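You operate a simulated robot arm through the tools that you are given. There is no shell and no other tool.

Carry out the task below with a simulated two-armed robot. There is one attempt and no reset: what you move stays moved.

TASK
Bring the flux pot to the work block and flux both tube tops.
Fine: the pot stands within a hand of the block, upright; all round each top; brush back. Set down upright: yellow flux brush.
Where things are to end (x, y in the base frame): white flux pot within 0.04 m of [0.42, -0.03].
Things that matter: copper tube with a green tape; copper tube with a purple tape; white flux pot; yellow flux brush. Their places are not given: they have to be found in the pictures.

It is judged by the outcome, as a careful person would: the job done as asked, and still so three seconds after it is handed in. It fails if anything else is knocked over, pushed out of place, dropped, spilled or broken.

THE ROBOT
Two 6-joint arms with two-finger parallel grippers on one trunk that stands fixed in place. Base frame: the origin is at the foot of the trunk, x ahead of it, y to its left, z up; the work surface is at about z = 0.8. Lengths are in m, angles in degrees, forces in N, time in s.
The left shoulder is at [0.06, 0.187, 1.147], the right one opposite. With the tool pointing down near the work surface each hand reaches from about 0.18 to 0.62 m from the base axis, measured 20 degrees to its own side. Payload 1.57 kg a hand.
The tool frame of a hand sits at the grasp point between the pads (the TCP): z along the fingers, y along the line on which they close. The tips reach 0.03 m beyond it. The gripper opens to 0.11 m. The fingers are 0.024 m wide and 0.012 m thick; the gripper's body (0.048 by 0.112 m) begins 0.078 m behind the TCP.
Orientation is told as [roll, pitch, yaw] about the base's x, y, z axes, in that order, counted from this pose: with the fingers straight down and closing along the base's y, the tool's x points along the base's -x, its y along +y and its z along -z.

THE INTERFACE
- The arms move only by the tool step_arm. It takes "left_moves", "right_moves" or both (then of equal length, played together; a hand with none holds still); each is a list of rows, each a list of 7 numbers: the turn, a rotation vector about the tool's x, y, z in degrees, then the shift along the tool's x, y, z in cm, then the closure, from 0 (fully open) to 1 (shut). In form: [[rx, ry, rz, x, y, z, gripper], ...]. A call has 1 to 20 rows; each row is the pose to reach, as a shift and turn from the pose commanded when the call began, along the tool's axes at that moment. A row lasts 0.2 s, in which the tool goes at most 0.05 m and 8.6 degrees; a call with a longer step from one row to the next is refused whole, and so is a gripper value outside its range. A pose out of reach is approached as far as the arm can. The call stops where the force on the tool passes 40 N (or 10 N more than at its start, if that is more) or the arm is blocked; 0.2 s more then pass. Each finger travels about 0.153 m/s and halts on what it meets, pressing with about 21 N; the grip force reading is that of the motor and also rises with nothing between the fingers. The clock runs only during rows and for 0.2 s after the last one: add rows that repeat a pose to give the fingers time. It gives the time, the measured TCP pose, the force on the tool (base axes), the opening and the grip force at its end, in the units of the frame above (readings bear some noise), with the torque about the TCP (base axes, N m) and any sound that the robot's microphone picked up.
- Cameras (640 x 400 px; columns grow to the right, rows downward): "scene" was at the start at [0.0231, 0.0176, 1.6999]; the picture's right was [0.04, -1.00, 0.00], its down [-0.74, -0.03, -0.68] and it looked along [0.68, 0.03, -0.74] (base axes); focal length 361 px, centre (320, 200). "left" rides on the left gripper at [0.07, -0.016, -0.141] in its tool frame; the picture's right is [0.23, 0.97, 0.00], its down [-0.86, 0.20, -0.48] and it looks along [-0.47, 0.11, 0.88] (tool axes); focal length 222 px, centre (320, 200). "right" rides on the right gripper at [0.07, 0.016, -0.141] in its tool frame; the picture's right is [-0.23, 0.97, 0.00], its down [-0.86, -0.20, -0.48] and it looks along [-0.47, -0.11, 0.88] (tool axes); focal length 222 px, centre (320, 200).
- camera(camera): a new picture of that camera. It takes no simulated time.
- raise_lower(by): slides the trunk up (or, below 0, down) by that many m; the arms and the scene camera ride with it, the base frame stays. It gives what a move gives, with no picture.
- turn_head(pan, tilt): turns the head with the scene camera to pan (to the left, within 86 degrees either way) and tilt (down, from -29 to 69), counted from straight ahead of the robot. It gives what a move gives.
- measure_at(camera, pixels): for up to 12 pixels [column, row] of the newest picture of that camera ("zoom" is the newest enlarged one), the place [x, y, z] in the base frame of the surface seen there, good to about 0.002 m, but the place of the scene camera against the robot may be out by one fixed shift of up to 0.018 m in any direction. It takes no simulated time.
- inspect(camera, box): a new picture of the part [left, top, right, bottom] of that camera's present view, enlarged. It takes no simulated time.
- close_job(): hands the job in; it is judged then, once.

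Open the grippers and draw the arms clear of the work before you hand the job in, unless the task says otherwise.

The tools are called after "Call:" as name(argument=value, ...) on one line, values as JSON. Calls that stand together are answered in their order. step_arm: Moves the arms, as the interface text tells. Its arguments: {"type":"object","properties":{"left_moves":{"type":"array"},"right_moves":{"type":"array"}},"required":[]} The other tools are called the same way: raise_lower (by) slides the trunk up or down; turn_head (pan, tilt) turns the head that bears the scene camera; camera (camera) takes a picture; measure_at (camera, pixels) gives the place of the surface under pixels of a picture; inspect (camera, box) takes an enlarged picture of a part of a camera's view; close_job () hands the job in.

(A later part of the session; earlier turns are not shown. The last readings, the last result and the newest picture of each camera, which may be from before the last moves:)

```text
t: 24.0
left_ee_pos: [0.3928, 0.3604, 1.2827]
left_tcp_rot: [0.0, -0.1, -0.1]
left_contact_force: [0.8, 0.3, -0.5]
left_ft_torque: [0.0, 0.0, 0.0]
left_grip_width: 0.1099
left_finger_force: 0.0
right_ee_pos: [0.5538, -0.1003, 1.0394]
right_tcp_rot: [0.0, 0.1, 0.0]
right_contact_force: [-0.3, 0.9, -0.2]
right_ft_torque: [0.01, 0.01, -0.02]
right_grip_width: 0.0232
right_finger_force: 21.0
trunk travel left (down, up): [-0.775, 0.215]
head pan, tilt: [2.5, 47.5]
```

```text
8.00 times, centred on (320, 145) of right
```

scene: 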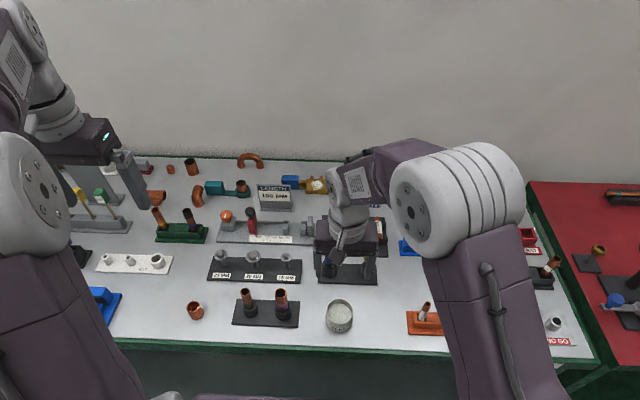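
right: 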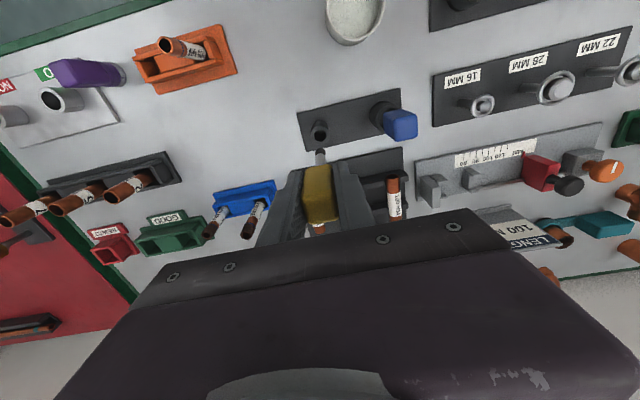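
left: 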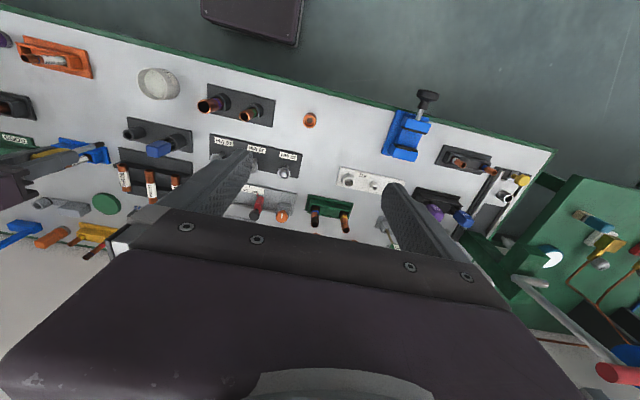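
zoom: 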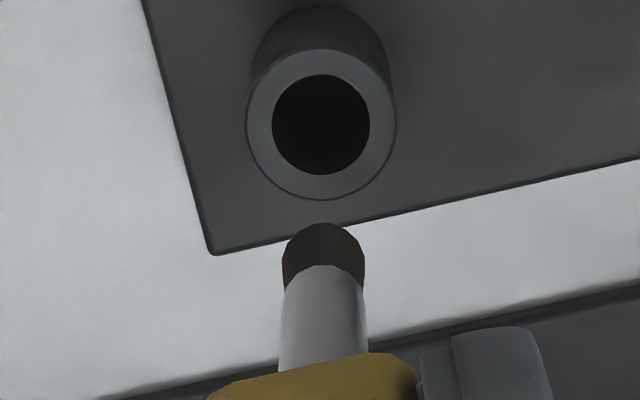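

I measure the bristle tip and socket hole on the newest (right) zoom.

Call:
measure_at(camera="zoom", pixels=[[323, 230], [323, 250], [283, 270], [364, 270], [323, 285], [250, 125], [393, 125], [321, 62], [321, 188], [280, 350], [365, 345], [321, 130]])

```text
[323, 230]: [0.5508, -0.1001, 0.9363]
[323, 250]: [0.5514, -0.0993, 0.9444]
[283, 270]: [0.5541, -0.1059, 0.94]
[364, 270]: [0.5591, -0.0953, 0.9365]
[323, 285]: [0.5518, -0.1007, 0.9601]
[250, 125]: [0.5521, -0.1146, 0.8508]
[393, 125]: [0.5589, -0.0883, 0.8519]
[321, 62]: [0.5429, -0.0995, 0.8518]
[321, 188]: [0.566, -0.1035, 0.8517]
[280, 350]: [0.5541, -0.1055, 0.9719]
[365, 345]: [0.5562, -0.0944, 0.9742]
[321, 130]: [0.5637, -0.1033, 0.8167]
```

Bristle tip is about z 0.933 with the TCP at 1.0394, i.e. ~0.106 m below the TCP. I check the brush's x with the left camera.

Call:
inspect(camera="left", box=[70, 130, 118, 160])

Call:
measure_at(camera="zoom", pixels=[[300, 130], [310, 180], [330, 110], [350, 170], [430, 95], [440, 140], [420, 130], [455, 120], [470, 110], [200, 160]])

```text
13.33 times, centred on (94, 145) of left
```

zoom: 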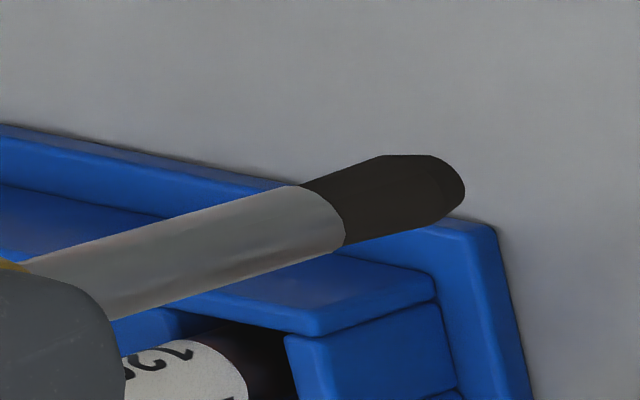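

```text
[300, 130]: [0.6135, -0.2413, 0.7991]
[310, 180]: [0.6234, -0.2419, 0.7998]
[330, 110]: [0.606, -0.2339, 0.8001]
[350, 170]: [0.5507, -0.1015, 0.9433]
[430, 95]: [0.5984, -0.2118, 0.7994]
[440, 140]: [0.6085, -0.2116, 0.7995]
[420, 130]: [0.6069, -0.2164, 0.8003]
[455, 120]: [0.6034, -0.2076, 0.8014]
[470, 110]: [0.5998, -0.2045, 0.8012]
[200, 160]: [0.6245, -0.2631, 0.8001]
```

Measuring on the actual bristle pixels of this zoom.

Call:
measure_at(camera="zoom", pixels=[[350, 172], [345, 238], [400, 160], [400, 225], [455, 185], [440, 165], [440, 210], [400, 195], [290, 195], [290, 255], [120, 310], [95, 255]])

```text
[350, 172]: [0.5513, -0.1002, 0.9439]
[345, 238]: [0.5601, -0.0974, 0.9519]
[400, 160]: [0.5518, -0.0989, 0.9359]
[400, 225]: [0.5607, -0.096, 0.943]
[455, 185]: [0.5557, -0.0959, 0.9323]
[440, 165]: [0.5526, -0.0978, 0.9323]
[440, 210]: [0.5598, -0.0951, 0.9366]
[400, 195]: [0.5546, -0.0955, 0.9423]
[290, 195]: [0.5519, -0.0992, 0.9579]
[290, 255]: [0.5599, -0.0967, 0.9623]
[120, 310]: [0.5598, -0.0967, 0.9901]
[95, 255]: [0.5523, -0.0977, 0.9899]
```

Brush axis is at about TCP x+0.002, y+0.000, tip 0.107 m below the TCP, bristle diameter ≈0.010. I carry it to above the pot centre (0.4215, −0.0265) at the same height.

Call:
step_arm(right_moves=[[0, 0, 0, 2, 0, 0, 0.9], [0, 0, 0, 5, 1, 0, 0.9], [0, 0, 0, 8, 3, 0, 0.9], [0, 0, 0, 11, 5, 0, 0.9], [0, 0, 0, 13, 7, 0, 0.9], [0, 0, 0, 13.45, 7.45, 0, 0.9], [0, 0, 0, 13.45, 7.45, 0, 0.9]])

Call:
camera(camera="right")

Call:
inspect(camera="left", box=[80, 40, 280, 165])

Call:
inspect(camera="scene", box=[220, 230, 400, 342])

```text
t: 25.6
left_ee_pos: [0.3933, 0.3619, 1.2835]
left_tcp_rot: [0.0, 0.0, 0.0]
left_contact_force: [-0.2, 1.1, 0.9]
left_ft_torque: [-0.01, 0.01, -0.02]
left_grip_width: 0.11
left_finger_force: 0.1
right_ee_pos: [0.4195, -0.0281, 1.0392]
right_tcp_rot: [0.0, 0.0, 0.0]
right_contact_force: [0.3, 0.2, -0.7]
right_ft_torque: [-0.03, 0.01, -0.01]
right_grip_width: 0.0234
right_finger_force: 21.5
trunk travel left (down, up): [-0.775, 0.215]
head pan, tilt: [2.5, 47.5]
```

```text
taken
```

right: 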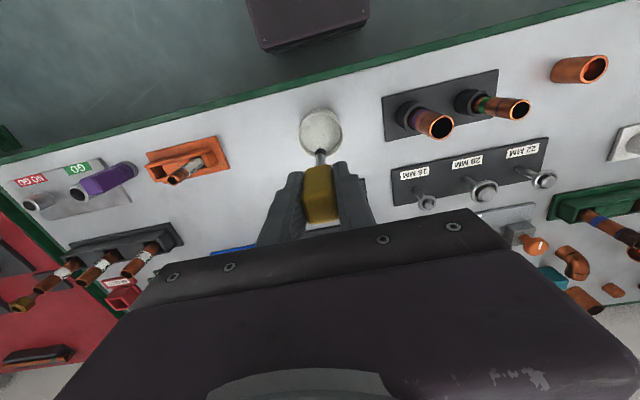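

```text
3.20 times, centred on (180, 102) of left
```

zoom: 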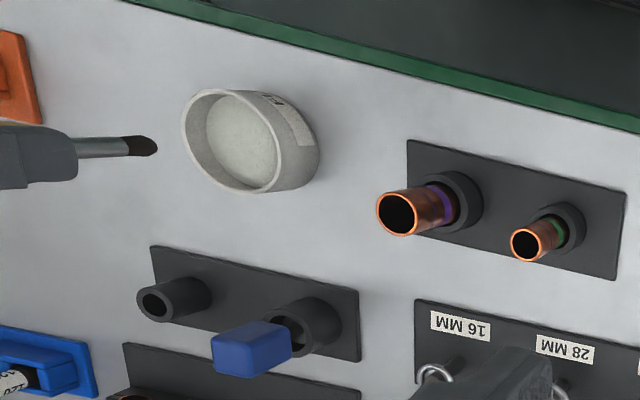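

```text
3.56 times, centred on (310, 286) of scene
```

zoom: 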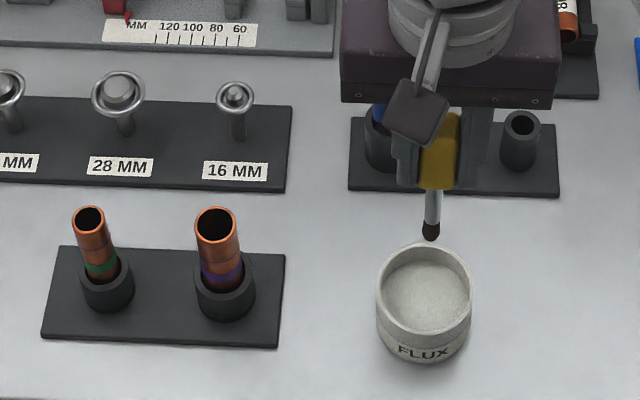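

The brush hangs straight above the pot. I lower it 9.8 cm, then creep down into the flux.

Call:
step_arm(right_moves=[[0, 0, 0, 0, 0.1, 2, 0.9], [0, 0, 0, 0, 0.1, 4.5, 0.9], [0, 0, 0, 0, 0.1, 7, 0.9], [0, 0, 0, 0, 0.1, 9, 0.9], [0, 0, 0, 0, 0.1, 9.8, 0.9], [0, 0, 0, 0, 0.1, 10.1, 0.9], [0, 0, 0, 0, 0.1, 10.4, 0.9], [0, 0, 0, 0, 0.1, 10.4, 0.9]])

Call:
inspect(camera="scene", box=[290, 250, 400, 340])

Call:
inspect(camera="left", box=[100, 40, 228, 120])

```text
t: 27.4
left_ee_pos: [0.3909, 0.3602, 1.2842]
left_tcp_rot: [-0.1, -0.1, 0.0]
left_contact_force: [-0.6, 0.0, -0.3]
left_ft_torque: [0.0, -0.03, -0.02]
left_grip_width: 0.1099
left_finger_force: 0.1
right_ee_pos: [0.4181, -0.0255, 0.9359]
right_tcp_rot: [0.0, -0.3, 0.0]
right_contact_force: [-0.3, -1.4, 13.6]
right_ft_torque: [-0.17, -0.09, -0.01]
right_grip_width: 0.0235
right_finger_force: 20.7
trunk travel left (down, up): [-0.775, 0.215]
head pan, tilt: [2.5, 47.5]
```

```text
4.44 times, centred on (345, 295) of scene
```

zoom: 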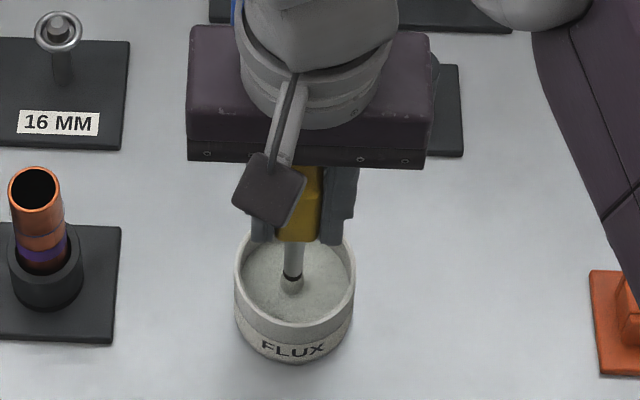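

```text
5.00 times, centred on (164, 80) of left
```

zoom: 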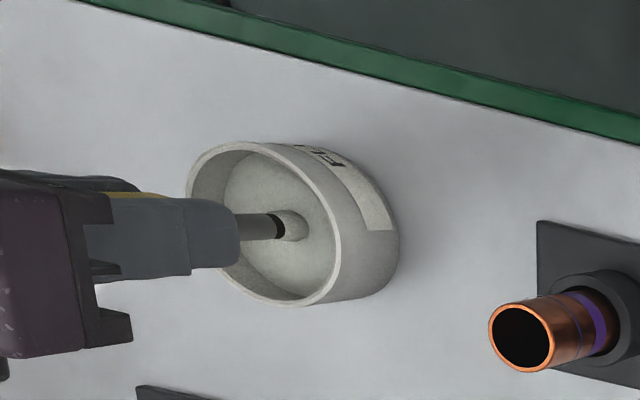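

The bristles now show pale flux (the tip touches the flux surface, 13.6 N), so the brush is loaded. I lift clear of the pot and inspect.

Call:
step_arm(right_moves=[[0, 0, 0, 0, 0, -0.5, 0.9], [0, 0, 0, 0, 0, -2, 0.9], [0, 0, 0, 0, 0, -4, 0.9], [0, 0, 0, 0, 0, -6, 0.9], [0, 0, 0, 0, 0, -8, 0.9], [0, 0, 0, 0, 0, -10.4, 0.9], [0, 0, 0, 0, 0, -10.4, 0.9]])

Call:
inspect(camera="left", box=[80, 60, 176, 120])

Call:
camera(camera="right")

```text
t: 29.0
left_ee_pos: [0.3927, 0.3608, 1.2829]
left_tcp_rot: [0.0, -0.1, -0.1]
left_contact_force: [0.5, 0.2, 0.0]
left_ft_torque: [-0.01, 0.05, 0.03]
left_grip_width: 0.1101
left_finger_force: 0.1
right_ee_pos: [0.4184, -0.0268, 1.037]
right_tcp_rot: [0.0, 0.0, 0.0]
right_contact_force: [0.3, 0.3, -0.5]
right_ft_torque: [-0.01, 0.01, -0.03]
right_grip_width: 0.0232
right_finger_force: 20.6
trunk travel left (down, up): [-0.775, 0.215]
head pan, tilt: [2.5, 47.5]
```

```text
6.67 times, centred on (128, 90) of left
```

zoom: 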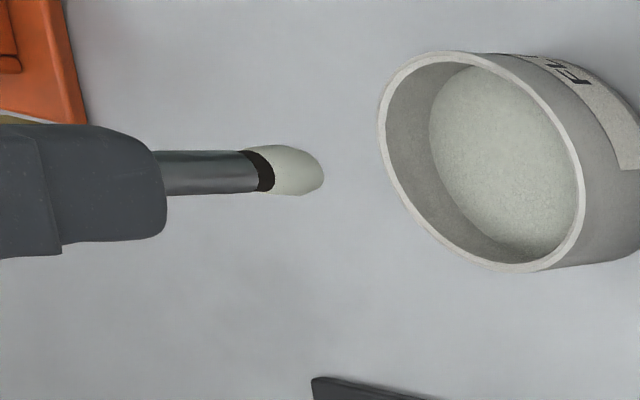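

```text
taken
```

right: 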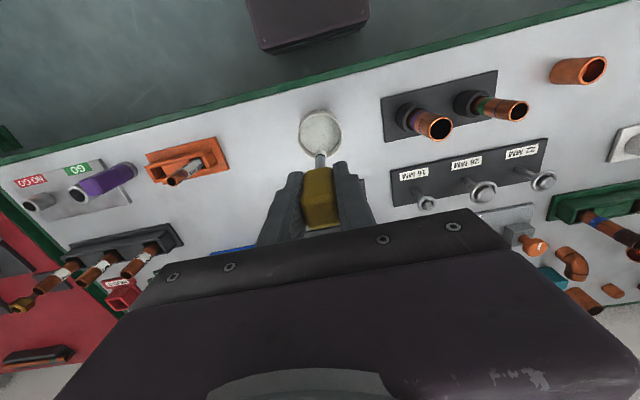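

The brush carries a blob of flux about 14 mm long. I measure the blob and then move to the right side of the purple tube, staying clear of it.

Call:
measure_at(camera="zoom", pixels=[[290, 150], [290, 190], [318, 175], [270, 170], [300, 170], [200, 155], [200, 190]])

Call:
step_arm(right_moves=[[0, 0, 0, 0, 2, 0, 0.9], [0, 0, 0, -0.3, 5, 0, 0.9], [0, 0, 0, -0.6, 8, 0, 0.9], [0, 0, 0, -0.9, 10, 0, 0.9], [0, 0, 0, -0.9, 11.1, 0, 0.9], [0, 0, 0, -0.9, 11.1, 0, 0.9]])

Call:
inspect(camera="left", box=[150, 60, 278, 140])

Call:
camera(camera="right")

Call:
inspect(camera="scene", box=[220, 230, 380, 340])

```text
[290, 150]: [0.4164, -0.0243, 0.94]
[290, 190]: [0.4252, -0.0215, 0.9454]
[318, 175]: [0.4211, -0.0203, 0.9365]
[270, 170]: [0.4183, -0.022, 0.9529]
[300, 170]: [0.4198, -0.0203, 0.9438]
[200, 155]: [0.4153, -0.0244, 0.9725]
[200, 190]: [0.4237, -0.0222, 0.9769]
```

```text
t: 30.4
left_ee_pos: [0.3917, 0.361, 1.2831]
left_tcp_rot: [0.0, 0.1, 0.0]
left_contact_force: [-0.1, -0.1, 0.1]
left_ft_torque: [0.03, 0.01, 0.01]
left_grip_width: 0.11
left_finger_force: 0.1
right_ee_pos: [0.426, 0.0842, 1.0391]
right_tcp_rot: [0.0, 0.1, 0.0]
right_contact_force: [0.0, 0.1, -0.5]
right_ft_torque: [0.01, -0.01, -0.01]
right_grip_width: 0.0235
right_finger_force: 21.0
trunk travel left (down, up): [-0.775, 0.215]
head pan, tilt: [2.5, 47.5]
```

```text
5.00 times, centred on (214, 100) of left
```

zoom: 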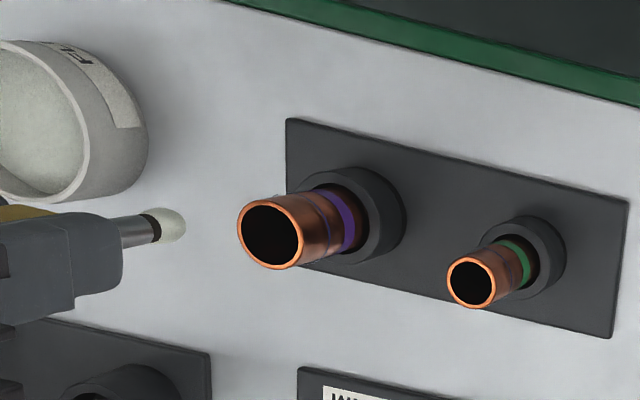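

```text
taken
```

right: 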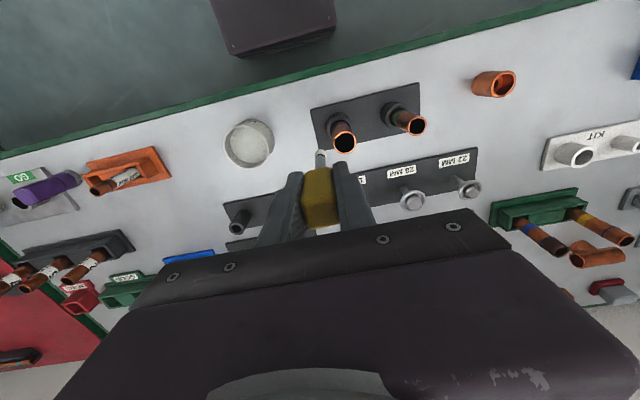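

```text
3.64 times, centred on (300, 285) of scene
```

zoom: 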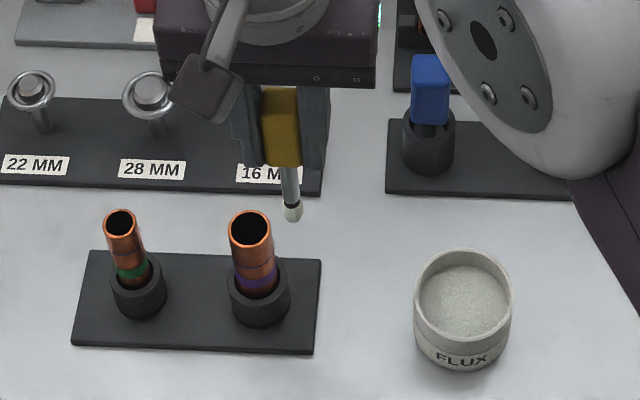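

The brush is at the purple tube's right, ~17 mm from contact. I lower it so the blob spans roughly z 0.901–0.915 and measure tube and brush in the same left-camera picture.

Call:
step_arm(right_moves=[[0, 0, 0, 0, 0, 1.5, 0.9], [0, 0, 0, 0, 0, 3, 0.9], [0, 0, 0, 0, 0, 3.2, 0.9], [0, 0, 0, 0, 0, 3.2, 0.9]])

Call:
inspect(camera="left", box=[166, 80, 246, 130])

```text
t: 31.4
left_ee_pos: [0.3925, 0.3609, 1.2831]
left_tcp_rot: [0.1, -0.1, 0.0]
left_contact_force: [-0.3, 0.1, 0.1]
left_ft_torque: [0.0, -0.01, 0.0]
left_grip_width: 0.1097
left_finger_force: 0.2
right_ee_pos: [0.4279, 0.085, 1.0085]
right_tcp_rot: [0.0, 0.0, 0.1]
right_contact_force: [-0.3, 0.3, -0.1]
right_ft_torque: [0.0, 0.02, -0.02]
right_grip_width: 0.0233
right_finger_force: 20.8
trunk travel left (down, up): [-0.775, 0.215]
head pan, tilt: [2.5, 47.5]
```

```text
8.00 times, centred on (206, 105) of left
```

zoom: 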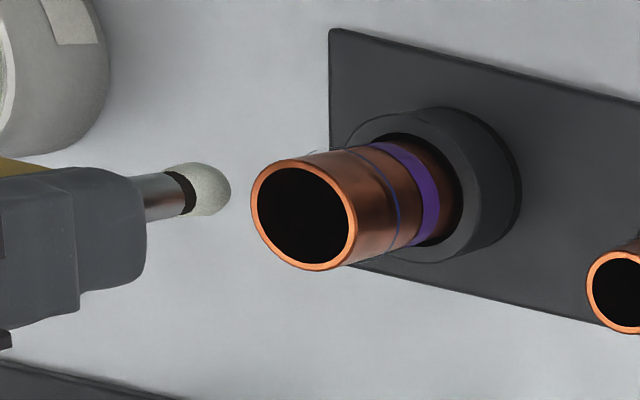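

The zoom shows the blob at (207,190), the purple rim centred near (303,217), and a thin mark line around (392,195). I measure all of these.

Call:
measure_at(camera="zoom", pixels=[[205, 166], [205, 212], [210, 190], [225, 192], [190, 190], [254, 205], [354, 225], [300, 164], [306, 267], [395, 205], [430, 205], [350, 190]])

```text
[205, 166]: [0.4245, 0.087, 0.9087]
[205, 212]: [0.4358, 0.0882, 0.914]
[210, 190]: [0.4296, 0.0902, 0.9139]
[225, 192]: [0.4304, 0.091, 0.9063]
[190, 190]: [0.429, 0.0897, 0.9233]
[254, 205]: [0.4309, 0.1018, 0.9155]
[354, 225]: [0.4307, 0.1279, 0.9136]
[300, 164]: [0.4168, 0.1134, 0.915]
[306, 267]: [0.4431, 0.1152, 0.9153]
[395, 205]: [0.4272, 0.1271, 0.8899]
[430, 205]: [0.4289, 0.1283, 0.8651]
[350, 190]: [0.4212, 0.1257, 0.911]
```

Tube axis (0.430, 0.1147), r≈0.0138; brush axis about (0.430, 0.085). I approach to a 19.5 mm axis distance as a light first touch and check force and picture.

Call:
step_arm(right_moves=[[0, 0, 0, 0, 0.5, 0, 0.9], [0, 0, 0, 0, 0.9, 0, 0.9], [0, 0, 0, 0, 1.02, 0, 0.9], [0, 0, 0, 0, 1.02, 0, 0.9]])

Call:
inspect(camera="left", box=[166, 80, 246, 130])

```text
t: 32.4
left_ee_pos: [0.3922, 0.3603, 1.2833]
left_tcp_rot: [0.0, 0.0, 0.0]
left_contact_force: [0.3, 0.1, 0.0]
left_ft_torque: [0.03, 0.0, 0.01]
left_grip_width: 0.1099
left_finger_force: 0.1
right_ee_pos: [0.4273, 0.0951, 1.0082]
right_tcp_rot: [-0.1, -0.1, 0.0]
right_contact_force: [0.6, 0.8, -0.9]
right_ft_torque: [0.01, -0.01, -0.01]
right_grip_width: 0.0231
right_finger_force: 21.0
trunk travel left (down, up): [-0.775, 0.215]
head pan, tilt: [2.5, 47.5]
```

```text
8.00 times, centred on (206, 105) of left
```

zoom: 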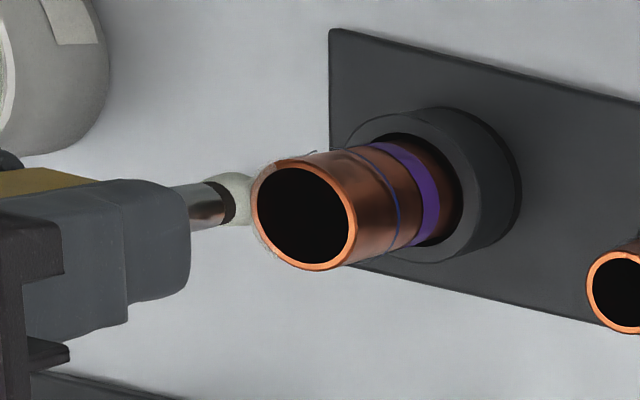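

The blob touches the tube, and a pale film seems to show on the tube's edge near (262,240). I enlarge further in both views.

Call:
inspect(camera="left", box=[190, 92, 222, 112])

Call:
inspect(camera="scene", box=[258, 275, 322, 315])

Call:
inspect(camera="right", box=[290, 110, 370, 160])

```text
16.00 times, centred on (206, 102) of left
```

zoom: 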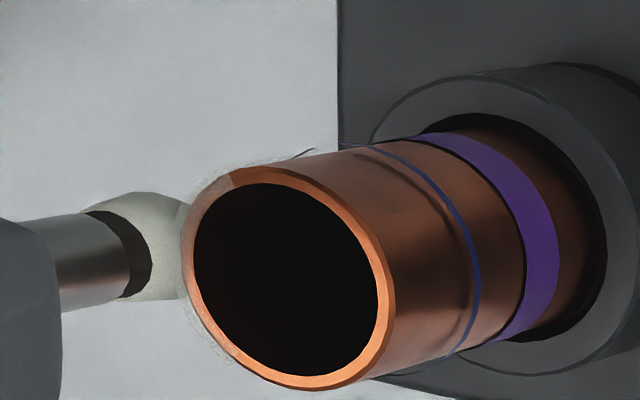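

```text
10.00 times, centred on (290, 295) of scene
```

zoom: 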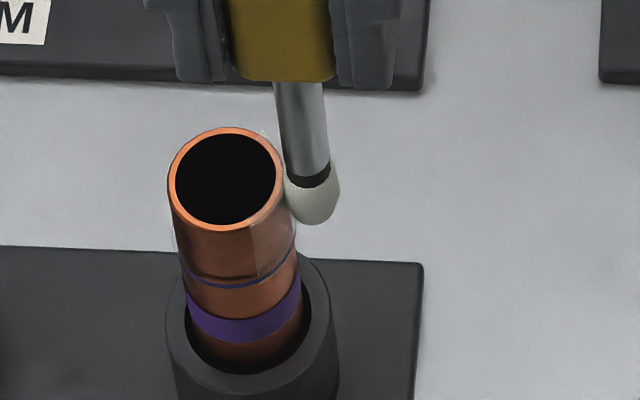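

```text
8.00 times, centred on (330, 135) of right
```

zoom: 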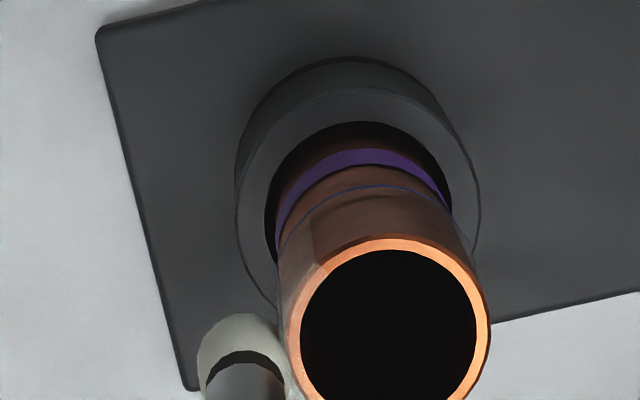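

A pale film now covers the facing sector between the top and the mark line, so this light touch deposits flux. I sweep the first half circle (front side, towards the robot) at the same radius.

Call:
step_arm(right_moves=[[0, 0, 0, 0.667, 0.118, 0, 0.9], [0, 0, 0, 1.253, 0.456, 0, 0.9], [0, 0, 0, 1.689, 0.975, 0, 0.9], [0, 0, 0, 1.92, 1.611, 0, 0.9], [0, 0, 0, 1.92, 2.289, 0, 0.9], [0, 0, 0, 1.689, 2.925, 0, 0.9], [0, 0, 0, 1.253, 3.444, 0, 0.9], [0, 0, 0, 0.667, 3.782, 0, 0.9], [0, 0, 0, 0, 3.9, 0, 0.9], [0, 0, 0, 0, 3.9, 0, 0.9]])

Call:
inspect(camera="left", box=[182, 82, 246, 122])

Call:
inspect(camera="scene", box=[248, 275, 312, 315])

Call:
inspect(camera="right", box=[280, 110, 360, 160])

```text
t: 34.6
left_ee_pos: [0.3911, 0.3613, 1.2832]
left_tcp_rot: [0.0, 0.1, 0.0]
left_contact_force: [0.6, 0.3, 0.2]
left_ft_torque: [0.01, -0.01, -0.02]
left_grip_width: 0.1101
left_finger_force: 0.0
right_ee_pos: [0.4267, 0.1333, 1.0069]
right_tcp_rot: [0.0, 0.0, 0.0]
right_contact_force: [0.3, 0.2, 0.0]
right_ft_torque: [0.01, 0.01, -0.02]
right_grip_width: 0.0236
right_finger_force: 21.6
trunk travel left (down, up): [-0.775, 0.215]
head pan, tilt: [2.5, 47.5]
```

```text
10.00 times, centred on (214, 102) of left
```

zoom: 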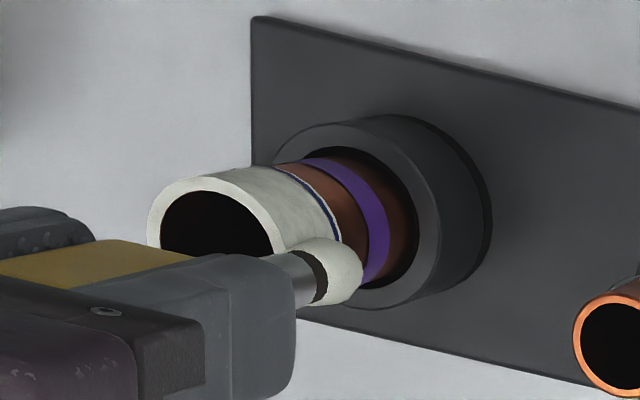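

```text
10.00 times, centred on (280, 295) of scene
```

zoom: 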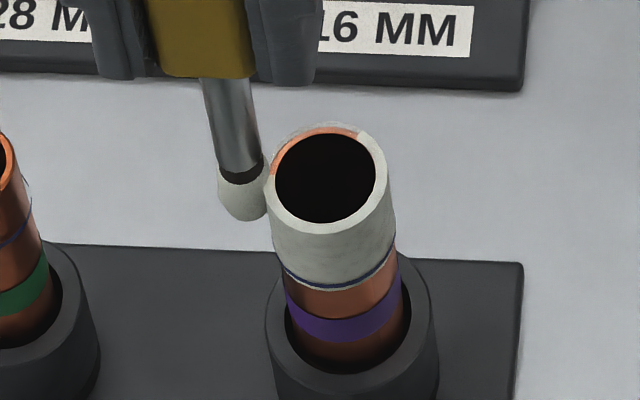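

```text
8.00 times, centred on (320, 135) of right
```

zoom: 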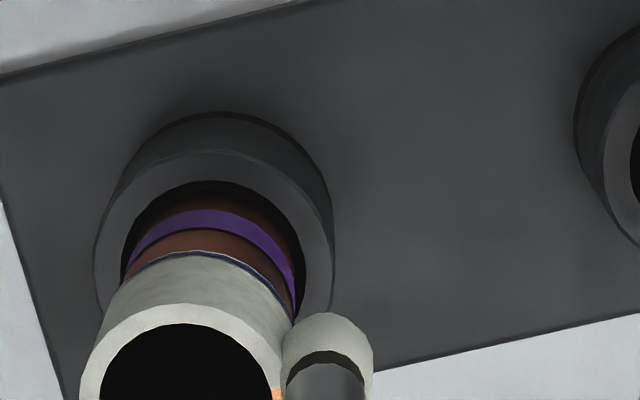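

The near half of the purple tube is coated white from top to mark; the far side still shows copper. I continue round the back with the second half circle plus a bit of overlap.

Call:
step_arm(right_moves=[[0, 0, 0, -0.667, -0.118, 0, 0.9], [0, 0, 0, -1.253, -0.456, 0, 0.9], [0, 0, 0, -1.689, -0.975, 0, 0.9], [0, 0, 0, -1.92, -1.611, 0, 0.9], [0, 0, 0, -1.92, -2.289, 0, 0.9], [0, 0, 0, -1.689, -2.925, 0, 0.9], [0, 0, 0, -1.253, -3.444, 0, 0.9], [0, 0, 0, -0.667, -3.782, 0, 0.9], [0, 0, 0, 0, -3.9, 0, 0.9], [0, 0, 0, 0.667, -3.782, 0, 0.9], [0, 0, 0, 0.667, -3.782, 0, 0.9]])

Call:
inspect(camera="left", box=[182, 82, 246, 122])

Call:
inspect(camera="scene", box=[248, 275, 312, 315])

Call:
inspect(camera="right", box=[280, 110, 360, 160])

```text
t: 37.0
left_ee_pos: [0.3931, 0.3609, 1.2831]
left_tcp_rot: [-0.1, -0.1, 0.0]
left_contact_force: [0.9, -0.6, -0.2]
left_ft_torque: [-0.03, 0.0, 0.02]
left_grip_width: 0.1102
left_finger_force: 0.0
right_ee_pos: [0.4203, 0.0963, 1.0061]
right_tcp_rot: [-0.1, -0.1, 0.0]
right_contact_force: [0.1, 0.0, -0.5]
right_ft_torque: [0.0, 0.0, -0.04]
right_grip_width: 0.0233
right_finger_force: 20.8
trunk travel left (down, up): [-0.775, 0.215]
head pan, tilt: [2.5, 47.5]
```

```text
10.00 times, centred on (214, 102) of left
```

zoom: 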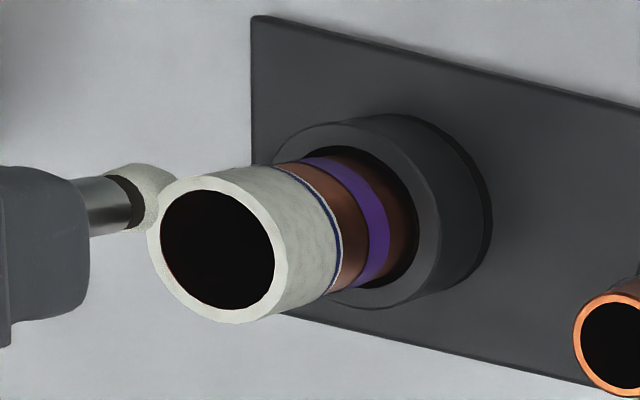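

```text
10.00 times, centred on (280, 295) of scene
```

zoom: 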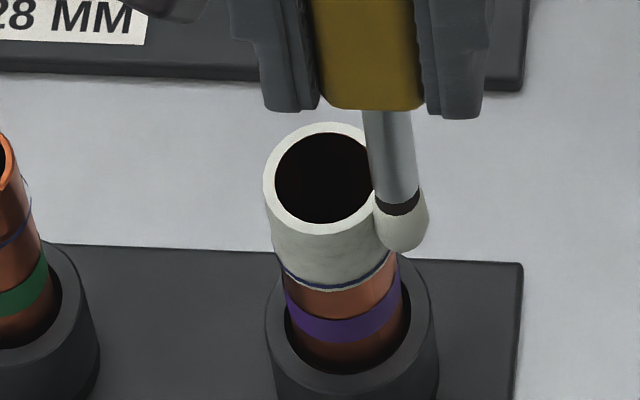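

```text
8.00 times, centred on (320, 135) of right
```

zoom: 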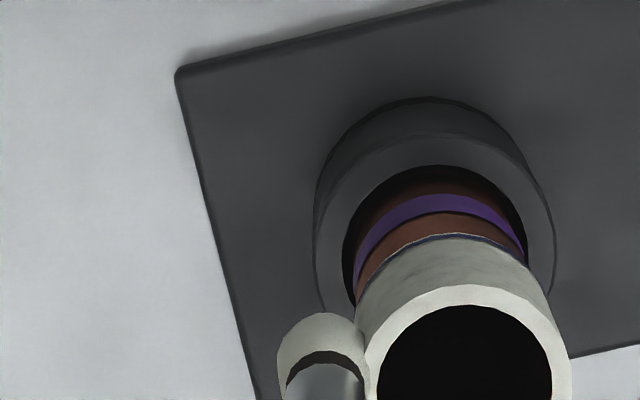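

The purple tube is coated all round from top to mark, and the brush is still loaded. I back off, lift 4 cm, and move to the gap just right of the green tube.

Call:
step_arm(right_moves=[[0, 0, 0, 0.3, -0.8, 0, 0.9], [0, 0, 0, 0.3, -0.8, -2, 0.9], [0, 0, 0, 0, -0.4, -4, 0.9], [0, 0, 0, -0.3, 2, -4, 0.9], [0, 0, 0, -0.72, 5, -4, 0.9], [0, 0, 0, -0.72, 7.61, -4, 0.9], [0, 0, 0, -0.72, 7.61, -4, 0.9]])

Call:
inspect(camera="left", box=[182, 72, 294, 142])

Call:
inspect(camera="scene", box=[210, 260, 322, 330])

```text
t: 38.6
left_ee_pos: [0.3919, 0.3611, 1.2833]
left_tcp_rot: [0.0, 0.0, 0.0]
left_contact_force: [-0.6, -0.3, -0.3]
left_ft_torque: [-0.01, 0.03, -0.01]
left_grip_width: 0.11
left_finger_force: 0.1
right_ee_pos: [0.4285, 0.1718, 1.0486]
right_tcp_rot: [0.0, 0.1, -0.1]
right_contact_force: [0.3, 0.3, -0.1]
right_ft_torque: [0.01, 0.0, 0.01]
right_grip_width: 0.0235
right_finger_force: 20.6
trunk travel left (down, up): [-0.775, 0.215]
head pan, tilt: [2.5, 47.5]
```

```text
5.71 times, centred on (238, 107) of left
```

zoom: 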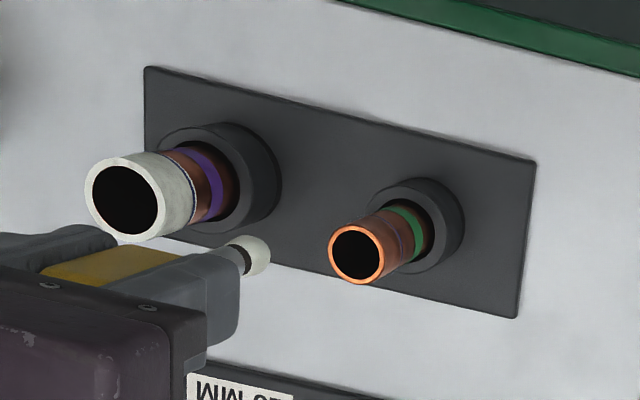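

```text
5.71 times, centred on (266, 295) of scene
```

zoom: 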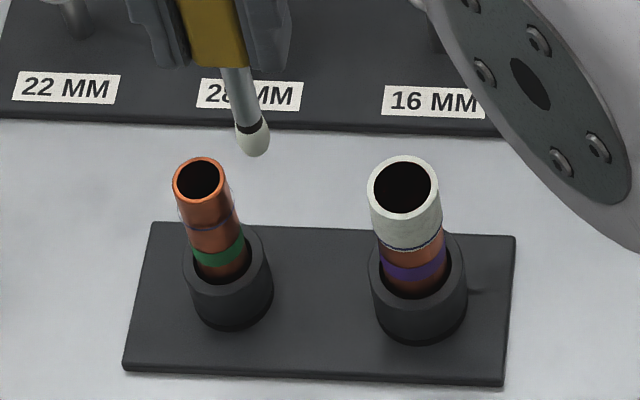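

The purple tube is white all round. The brush is right of the green tube; I lower 4 cm and measure both in one picture.

Call:
step_arm(right_moves=[[0, 0, 0, 0, 0, 2, 0.9], [0, 0, 0, 0, 0, 3.6, 0.9], [0, 0, 0, 0, 0, 4, 0.9], [0, 0, 0, 0, 0, 4, 0.9]])

Call:
inspect(camera="left", box=[210, 90, 274, 130])

Call:
measure_at(camera="zoom", pixels=[[300, 170], [220, 170], [250, 190], [270, 190], [330, 215], [390, 190]])

```text
t: 39.6
left_ee_pos: [0.3928, 0.3623, 1.2831]
left_tcp_rot: [0.0, 0.1, 0.0]
left_contact_force: [-0.4, -0.2, 0.0]
left_ft_torque: [-0.01, 0.02, 0.01]
left_grip_width: 0.1099
left_finger_force: 0.1
right_ee_pos: [0.4288, 0.1723, 1.0056]
right_tcp_rot: [0.1, 0.0, 0.0]
right_contact_force: [-0.3, -0.3, 0.2]
right_ft_torque: [-0.03, -0.02, -0.04]
right_grip_width: 0.0233
right_finger_force: 21.2
trunk travel left (down, up): [-0.775, 0.215]
head pan, tilt: [2.5, 47.5]
```

```text
10.00 times, centred on (242, 110) of left
```

zoom: 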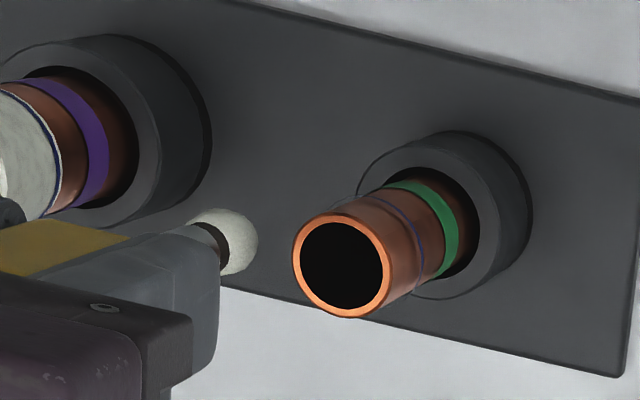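

```text
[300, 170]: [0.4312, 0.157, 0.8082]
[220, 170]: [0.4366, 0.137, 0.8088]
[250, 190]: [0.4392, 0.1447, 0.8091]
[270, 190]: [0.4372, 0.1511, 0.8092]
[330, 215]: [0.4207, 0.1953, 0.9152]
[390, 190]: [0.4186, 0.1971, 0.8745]
```

Measuring blob (240,240) and the green rim (342,265) on this zoom.

Call:
measure_at(camera="zoom", pixels=[[240, 240], [252, 240], [232, 213], [232, 270], [295, 260], [388, 275], [342, 216], [345, 313], [420, 240], [385, 250], [315, 225], [315, 308]])

```text
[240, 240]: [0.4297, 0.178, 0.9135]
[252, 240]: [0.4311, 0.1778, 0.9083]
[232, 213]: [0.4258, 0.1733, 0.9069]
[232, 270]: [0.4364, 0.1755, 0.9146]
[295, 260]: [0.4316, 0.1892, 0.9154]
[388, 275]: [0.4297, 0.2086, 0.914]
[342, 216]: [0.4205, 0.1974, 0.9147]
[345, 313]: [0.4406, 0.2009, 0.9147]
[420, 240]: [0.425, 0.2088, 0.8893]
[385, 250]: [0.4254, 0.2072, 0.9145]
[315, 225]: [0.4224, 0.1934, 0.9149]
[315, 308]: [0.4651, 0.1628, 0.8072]
```

Green axis (0.4305, 0.199), r≈0.0105; brush axis ≈ (0.431, 0.172). I close to 16.5 mm and sweep the first half circle on the robot side.

Call:
step_arm(right_moves=[[0, 0, 0, 0, 0.5, 0, 0.9], [0, 0, 0, 0, 0.95, 0, 0.9], [0, 0, 0, 0, 1.05, 0, 0.9], [0, 0, 0, 0, 1.05, 0, 0.9], [0, 0, 0, 0.564, 1.15, 0, 0.9], [0, 0, 0, 1.061, 1.436, 0, 0.9], [0, 0, 0, 1.429, 1.875, 0, 0.9], [0, 0, 0, 1.625, 2.413, 0, 0.9], [0, 0, 0, 1.625, 2.987, 0, 0.9], [0, 0, 0, 1.429, 3.525, 0, 0.9], [0, 0, 0, 1.061, 3.964, 0, 0.9], [0, 0, 0, 0.564, 4.25, 0, 0.9], [0, 0, 0, 0, 4.35, 0, 0.9], [0, 0, 0, 0, 4.35, 0, 0.9]])

Call:
inspect(camera="left", box=[210, 90, 274, 130])

Call:
inspect(camera="scene", box=[216, 275, 280, 315])

```text
t: 42.6
left_ee_pos: [0.3924, 0.3609, 1.2837]
left_tcp_rot: [0.0, 0.0, 0.1]
left_contact_force: [-0.3, 1.1, -0.3]
left_ft_torque: [0.0, 0.02, -0.04]
left_grip_width: 0.1098
left_finger_force: 0.1
right_ee_pos: [0.4258, 0.2138, 1.0061]
right_tcp_rot: [0.1, 0.0, 0.0]
right_contact_force: [-0.1, 0.1, -0.9]
right_ft_torque: [-0.03, -0.01, 0.04]
right_grip_width: 0.0232
right_finger_force: 20.7
right hand out of reach, approached as far as the arm can: row 13, 14
trunk travel left (down, up): [-0.775, 0.215]
head pan, tilt: [2.5, 47.5]
```

```text
10.00 times, centred on (242, 110) of left
```

zoom: 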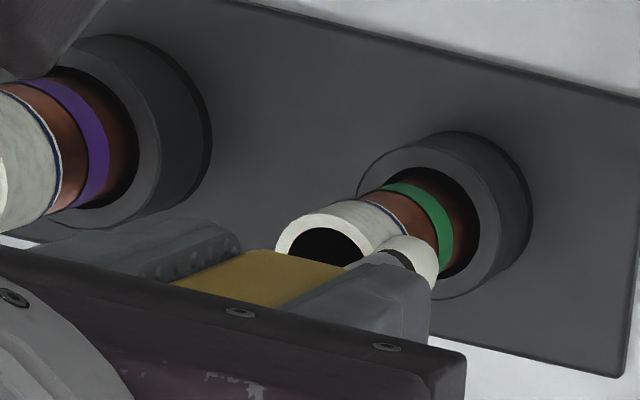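

```text
10.00 times, centred on (248, 295) of scene
```

zoom: 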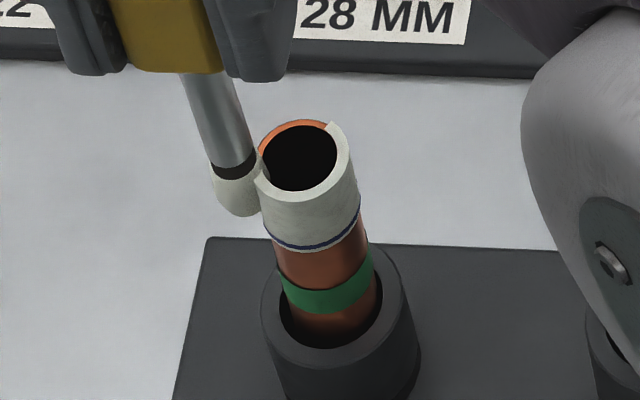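

The near side of the green tube is coated, but the arm ran out of reach on the far-left side (rows 13–14). I retrace along the arc, back away, and lift; then I'll lean the tool ~5° outward so the tip reaches farther.

Call:
step_arm(right_moves=[[0, 0, 0, 0.564, -0.1, 0, 0.9], [0, 0, 0, 1.061, -0.386, 0, 0.9], [0, 0, 0, 2.0, -0.3, 0, 0.9], [0, 0, 0, 2.5, -0.3, -1.5, 0.9], [0, 0, 0, 2.5, -0.3, -3, 0.9], [0, 0, 0, 2.5, -0.3, -3, 0.9]])

Call:
inspect(camera="left", box=[210, 80, 290, 130])

Call:
inspect(camera="scene", box=[200, 265, 280, 315])

```text
t: 44.0
left_ee_pos: [0.392, 0.3602, 1.2827]
left_tcp_rot: [0.0, 0.1, 0.0]
left_contact_force: [-0.6, -0.1, -0.4]
left_ft_torque: [0.03, 0.0, 0.0]
left_grip_width: 0.1103
left_finger_force: 0.0
right_ee_pos: [0.4008, 0.2101, 1.0352]
right_tcp_rot: [0.0, -0.1, 0.0]
right_contact_force: [0.4, 0.8, -0.7]
right_ft_torque: [0.01, 0.03, -0.02]
right_grip_width: 0.0234
right_finger_force: 20.7
trunk travel left (down, up): [-0.775, 0.215]
head pan, tilt: [2.5, 47.5]
```

```text
8.00 times, centred on (250, 105) of left
```

zoom: 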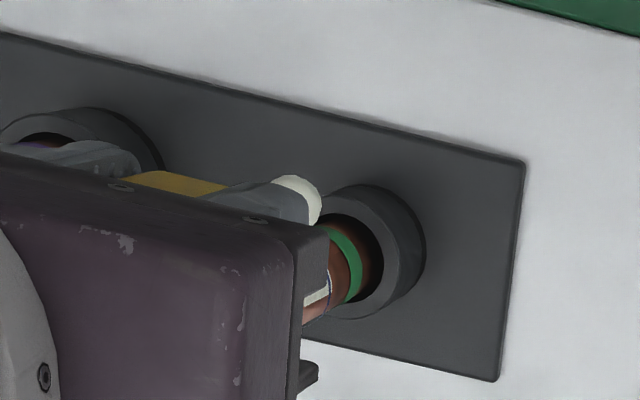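

```text
8.00 times, centred on (240, 290) of scene
```

zoom: 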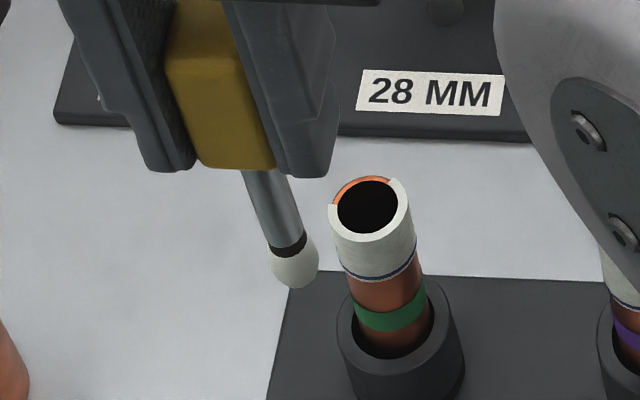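

The uncoated part is the far arc. I lean the tool 5° outward while staying raised, lower on the near-left side about 12 mm clear of the tube, and check relative position.

Call:
step_arm(right_moves=[[-1.85, -1.7, 0, -0.1, 0.3, 0, 0.9], [-3.69, -3.37, 0, -0.29, 0.5, 0, 0.9], [-3.69, -3.37, 0, -0.29, 0.5, 1.5, 0.9], [-3.69, -3.37, 0, -0.29, 0.5, 2.8, 0.9], [-3.69, -3.37, 0, -0.29, 0.5, 2.8, 0.9]])

Call:
inspect(camera="scene", box=[216, 275, 280, 315])

Call:
measure_at(camera="zoom", pixels=[[300, 120], [300, 190], [258, 155], [345, 155]])

```text
t: 45.2
left_ee_pos: [0.3914, 0.3601, 1.2837]
left_tcp_rot: [-0.1, 0.0, 0.0]
left_contact_force: [-0.4, 0.4, -0.4]
left_ft_torque: [0.0, -0.02, 0.01]
left_grip_width: 0.11
left_finger_force: 0.1
right_ee_pos: [0.4031, 0.2154, 1.0075]
right_tcp_rot: [3.8, -3.5, -0.1]
right_contact_force: [0.4, 1.1, -0.9]
right_ft_torque: [0.0, 0.01, 0.05]
right_grip_width: 0.0232
right_finger_force: 21.0
trunk travel left (down, up): [-0.775, 0.215]
head pan, tilt: [2.5, 47.5]
```

```text
10.00 times, centred on (248, 295) of scene
```

zoom: 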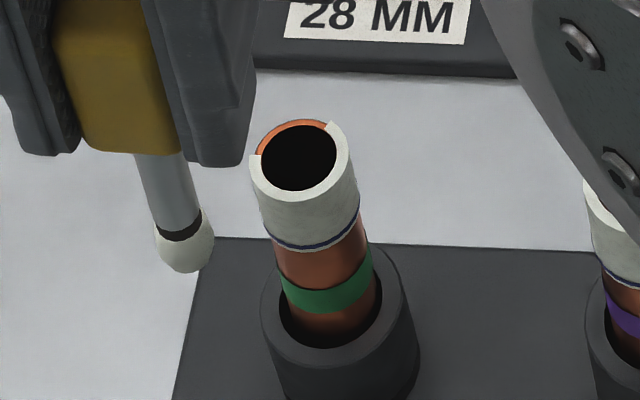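

```text
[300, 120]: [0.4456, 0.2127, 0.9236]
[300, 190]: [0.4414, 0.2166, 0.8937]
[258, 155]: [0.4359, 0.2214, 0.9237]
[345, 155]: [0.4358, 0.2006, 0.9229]
```

Tilt is as asked. I measure the blob and the rim in this same picture for their relative offset.

Call:
measure_at(camera="zoom", pixels=[[185, 250], [160, 240], [210, 240], [187, 267], [185, 225], [268, 130], [335, 185], [252, 165], [352, 160], [300, 195]])

```text
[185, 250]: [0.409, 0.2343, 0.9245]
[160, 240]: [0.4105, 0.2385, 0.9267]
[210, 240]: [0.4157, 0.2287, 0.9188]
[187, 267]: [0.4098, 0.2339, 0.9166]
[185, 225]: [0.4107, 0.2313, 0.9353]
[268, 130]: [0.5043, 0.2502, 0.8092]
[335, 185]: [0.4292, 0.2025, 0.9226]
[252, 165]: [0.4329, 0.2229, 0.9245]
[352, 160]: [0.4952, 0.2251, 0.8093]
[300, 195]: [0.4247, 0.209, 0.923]
```

Relative offset is as planned (within ~1.5 mm). I sweep the far arc round the green tube from its left side, behind, to its right side, with the tilt held.

Call:
step_arm(right_moves=[[0, 0, 0, -0.5, -0.4, 0.0, 0.9], [0, 0, 0, -1.05, -0.828, 0.008, 0.9], [0, 0, 0, -1.605, -0.626, 0.054, 0.9], [0, 0, 0, -2.195, -0.626, 0.089, 0.9], [0, 0, 0, -2.75, -0.828, 0.108, 0.9], [0, 0, 0, -3.202, -1.207, 0.111, 0.9], [0, 0, 0, -3.497, -1.719, 0.095, 0.9], [0, 0, 0, -3.6, -2.3, 0.064, 0.9], [0, 0, 0, -3.497, -2.881, 0.02, 0.9], [0, 0, 0, -3.202, -3.393, -0.03, 0.9], [0, 0, 0, -2.75, -3.772, -0.081, 0.9], [0, 0, 0, -2.195, -3.974, -0.127, 0.9], [0, 0, 0, -2.195, -4.974, -0.191, 0.9], [0, 0, 0, -2.195, -4.974, -0.191, 0.9]])

Call:
inspect(camera="scene", box=[216, 275, 280, 315])

Call:
inspect(camera="left", box=[210, 90, 274, 130])

```text
t: 48.2
left_ee_pos: [0.3921, 0.3615, 1.2839]
left_tcp_rot: [0.0, 0.0, 0.0]
left_contact_force: [0.2, 1.2, 0.5]
left_ft_torque: [0.0, 0.01, 0.0]
left_grip_width: 0.1099
left_finger_force: 0.1
right_ee_pos: [0.4249, 0.1652, 1.0095]
right_tcp_rot: [3.7, -3.4, -0.1]
right_contact_force: [-0.7, 0.7, 0.2]
right_ft_torque: [0.0, 0.0, 0.01]
right_grip_width: 0.0234
right_finger_force: 21.1
trunk travel left (down, up): [-0.775, 0.215]
head pan, tilt: [2.5, 47.5]
```

```text
10.00 times, centred on (248, 295) of scene
```

zoom: 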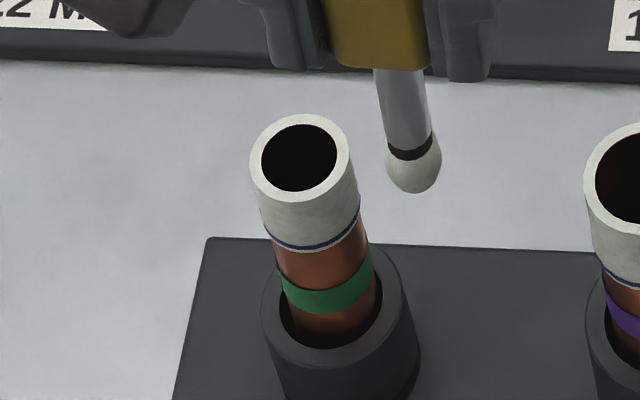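

```text
10.00 times, centred on (242, 110) of left
```

zoom: 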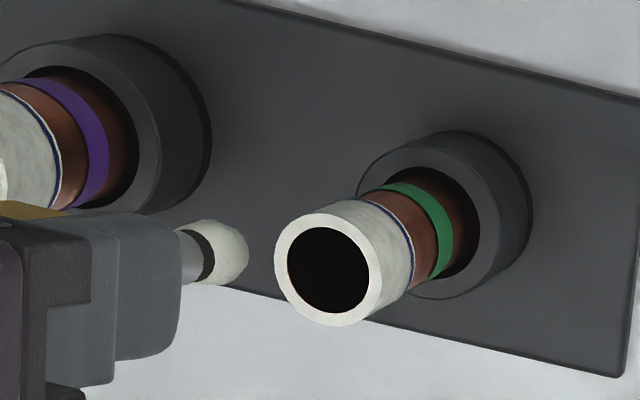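

Both tops are white all round in both views. I lift 4 cm straight up, then take the tilt out.

Call:
step_arm(right_moves=[[0, 0, 0, -0.118, 0.129, -2, 0.9], [0, 0, 0, -0.235, 0.258, -4, 0.9], [1.85, 1.7, 0, -0.235, 0.258, -4, 0.9], [3.69, 3.37, 0, -0.235, 0.258, -4, 0.9], [3.69, 3.37, 0, -0.235, 0.258, -4, 0.9]])

Call:
inspect(camera="scene", box=[210, 250, 338, 330])

```text
t: 49.4
left_ee_pos: [0.3919, 0.3603, 1.2841]
left_tcp_rot: [0.0, 0.0, 0.0]
left_contact_force: [0.4, -0.4, 0.3]
left_ft_torque: [-0.05, 0.02, -0.01]
left_grip_width: 0.1103
left_finger_force: 0.0
right_ee_pos: [0.4232, 0.1649, 1.0489]
right_tcp_rot: [0.1, 0.0, 0.0]
right_contact_force: [0.2, 0.5, -1.1]
right_ft_torque: [0.03, 0.03, 0.02]
right_grip_width: 0.0232
right_finger_force: 21.0
trunk travel left (down, up): [-0.775, 0.215]
head pan, tilt: [2.5, 47.5]
```

```text
5.00 times, centred on (274, 290) of scene
```

zoom: 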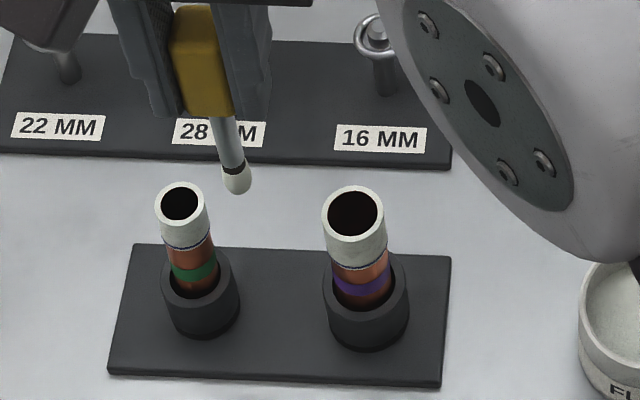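

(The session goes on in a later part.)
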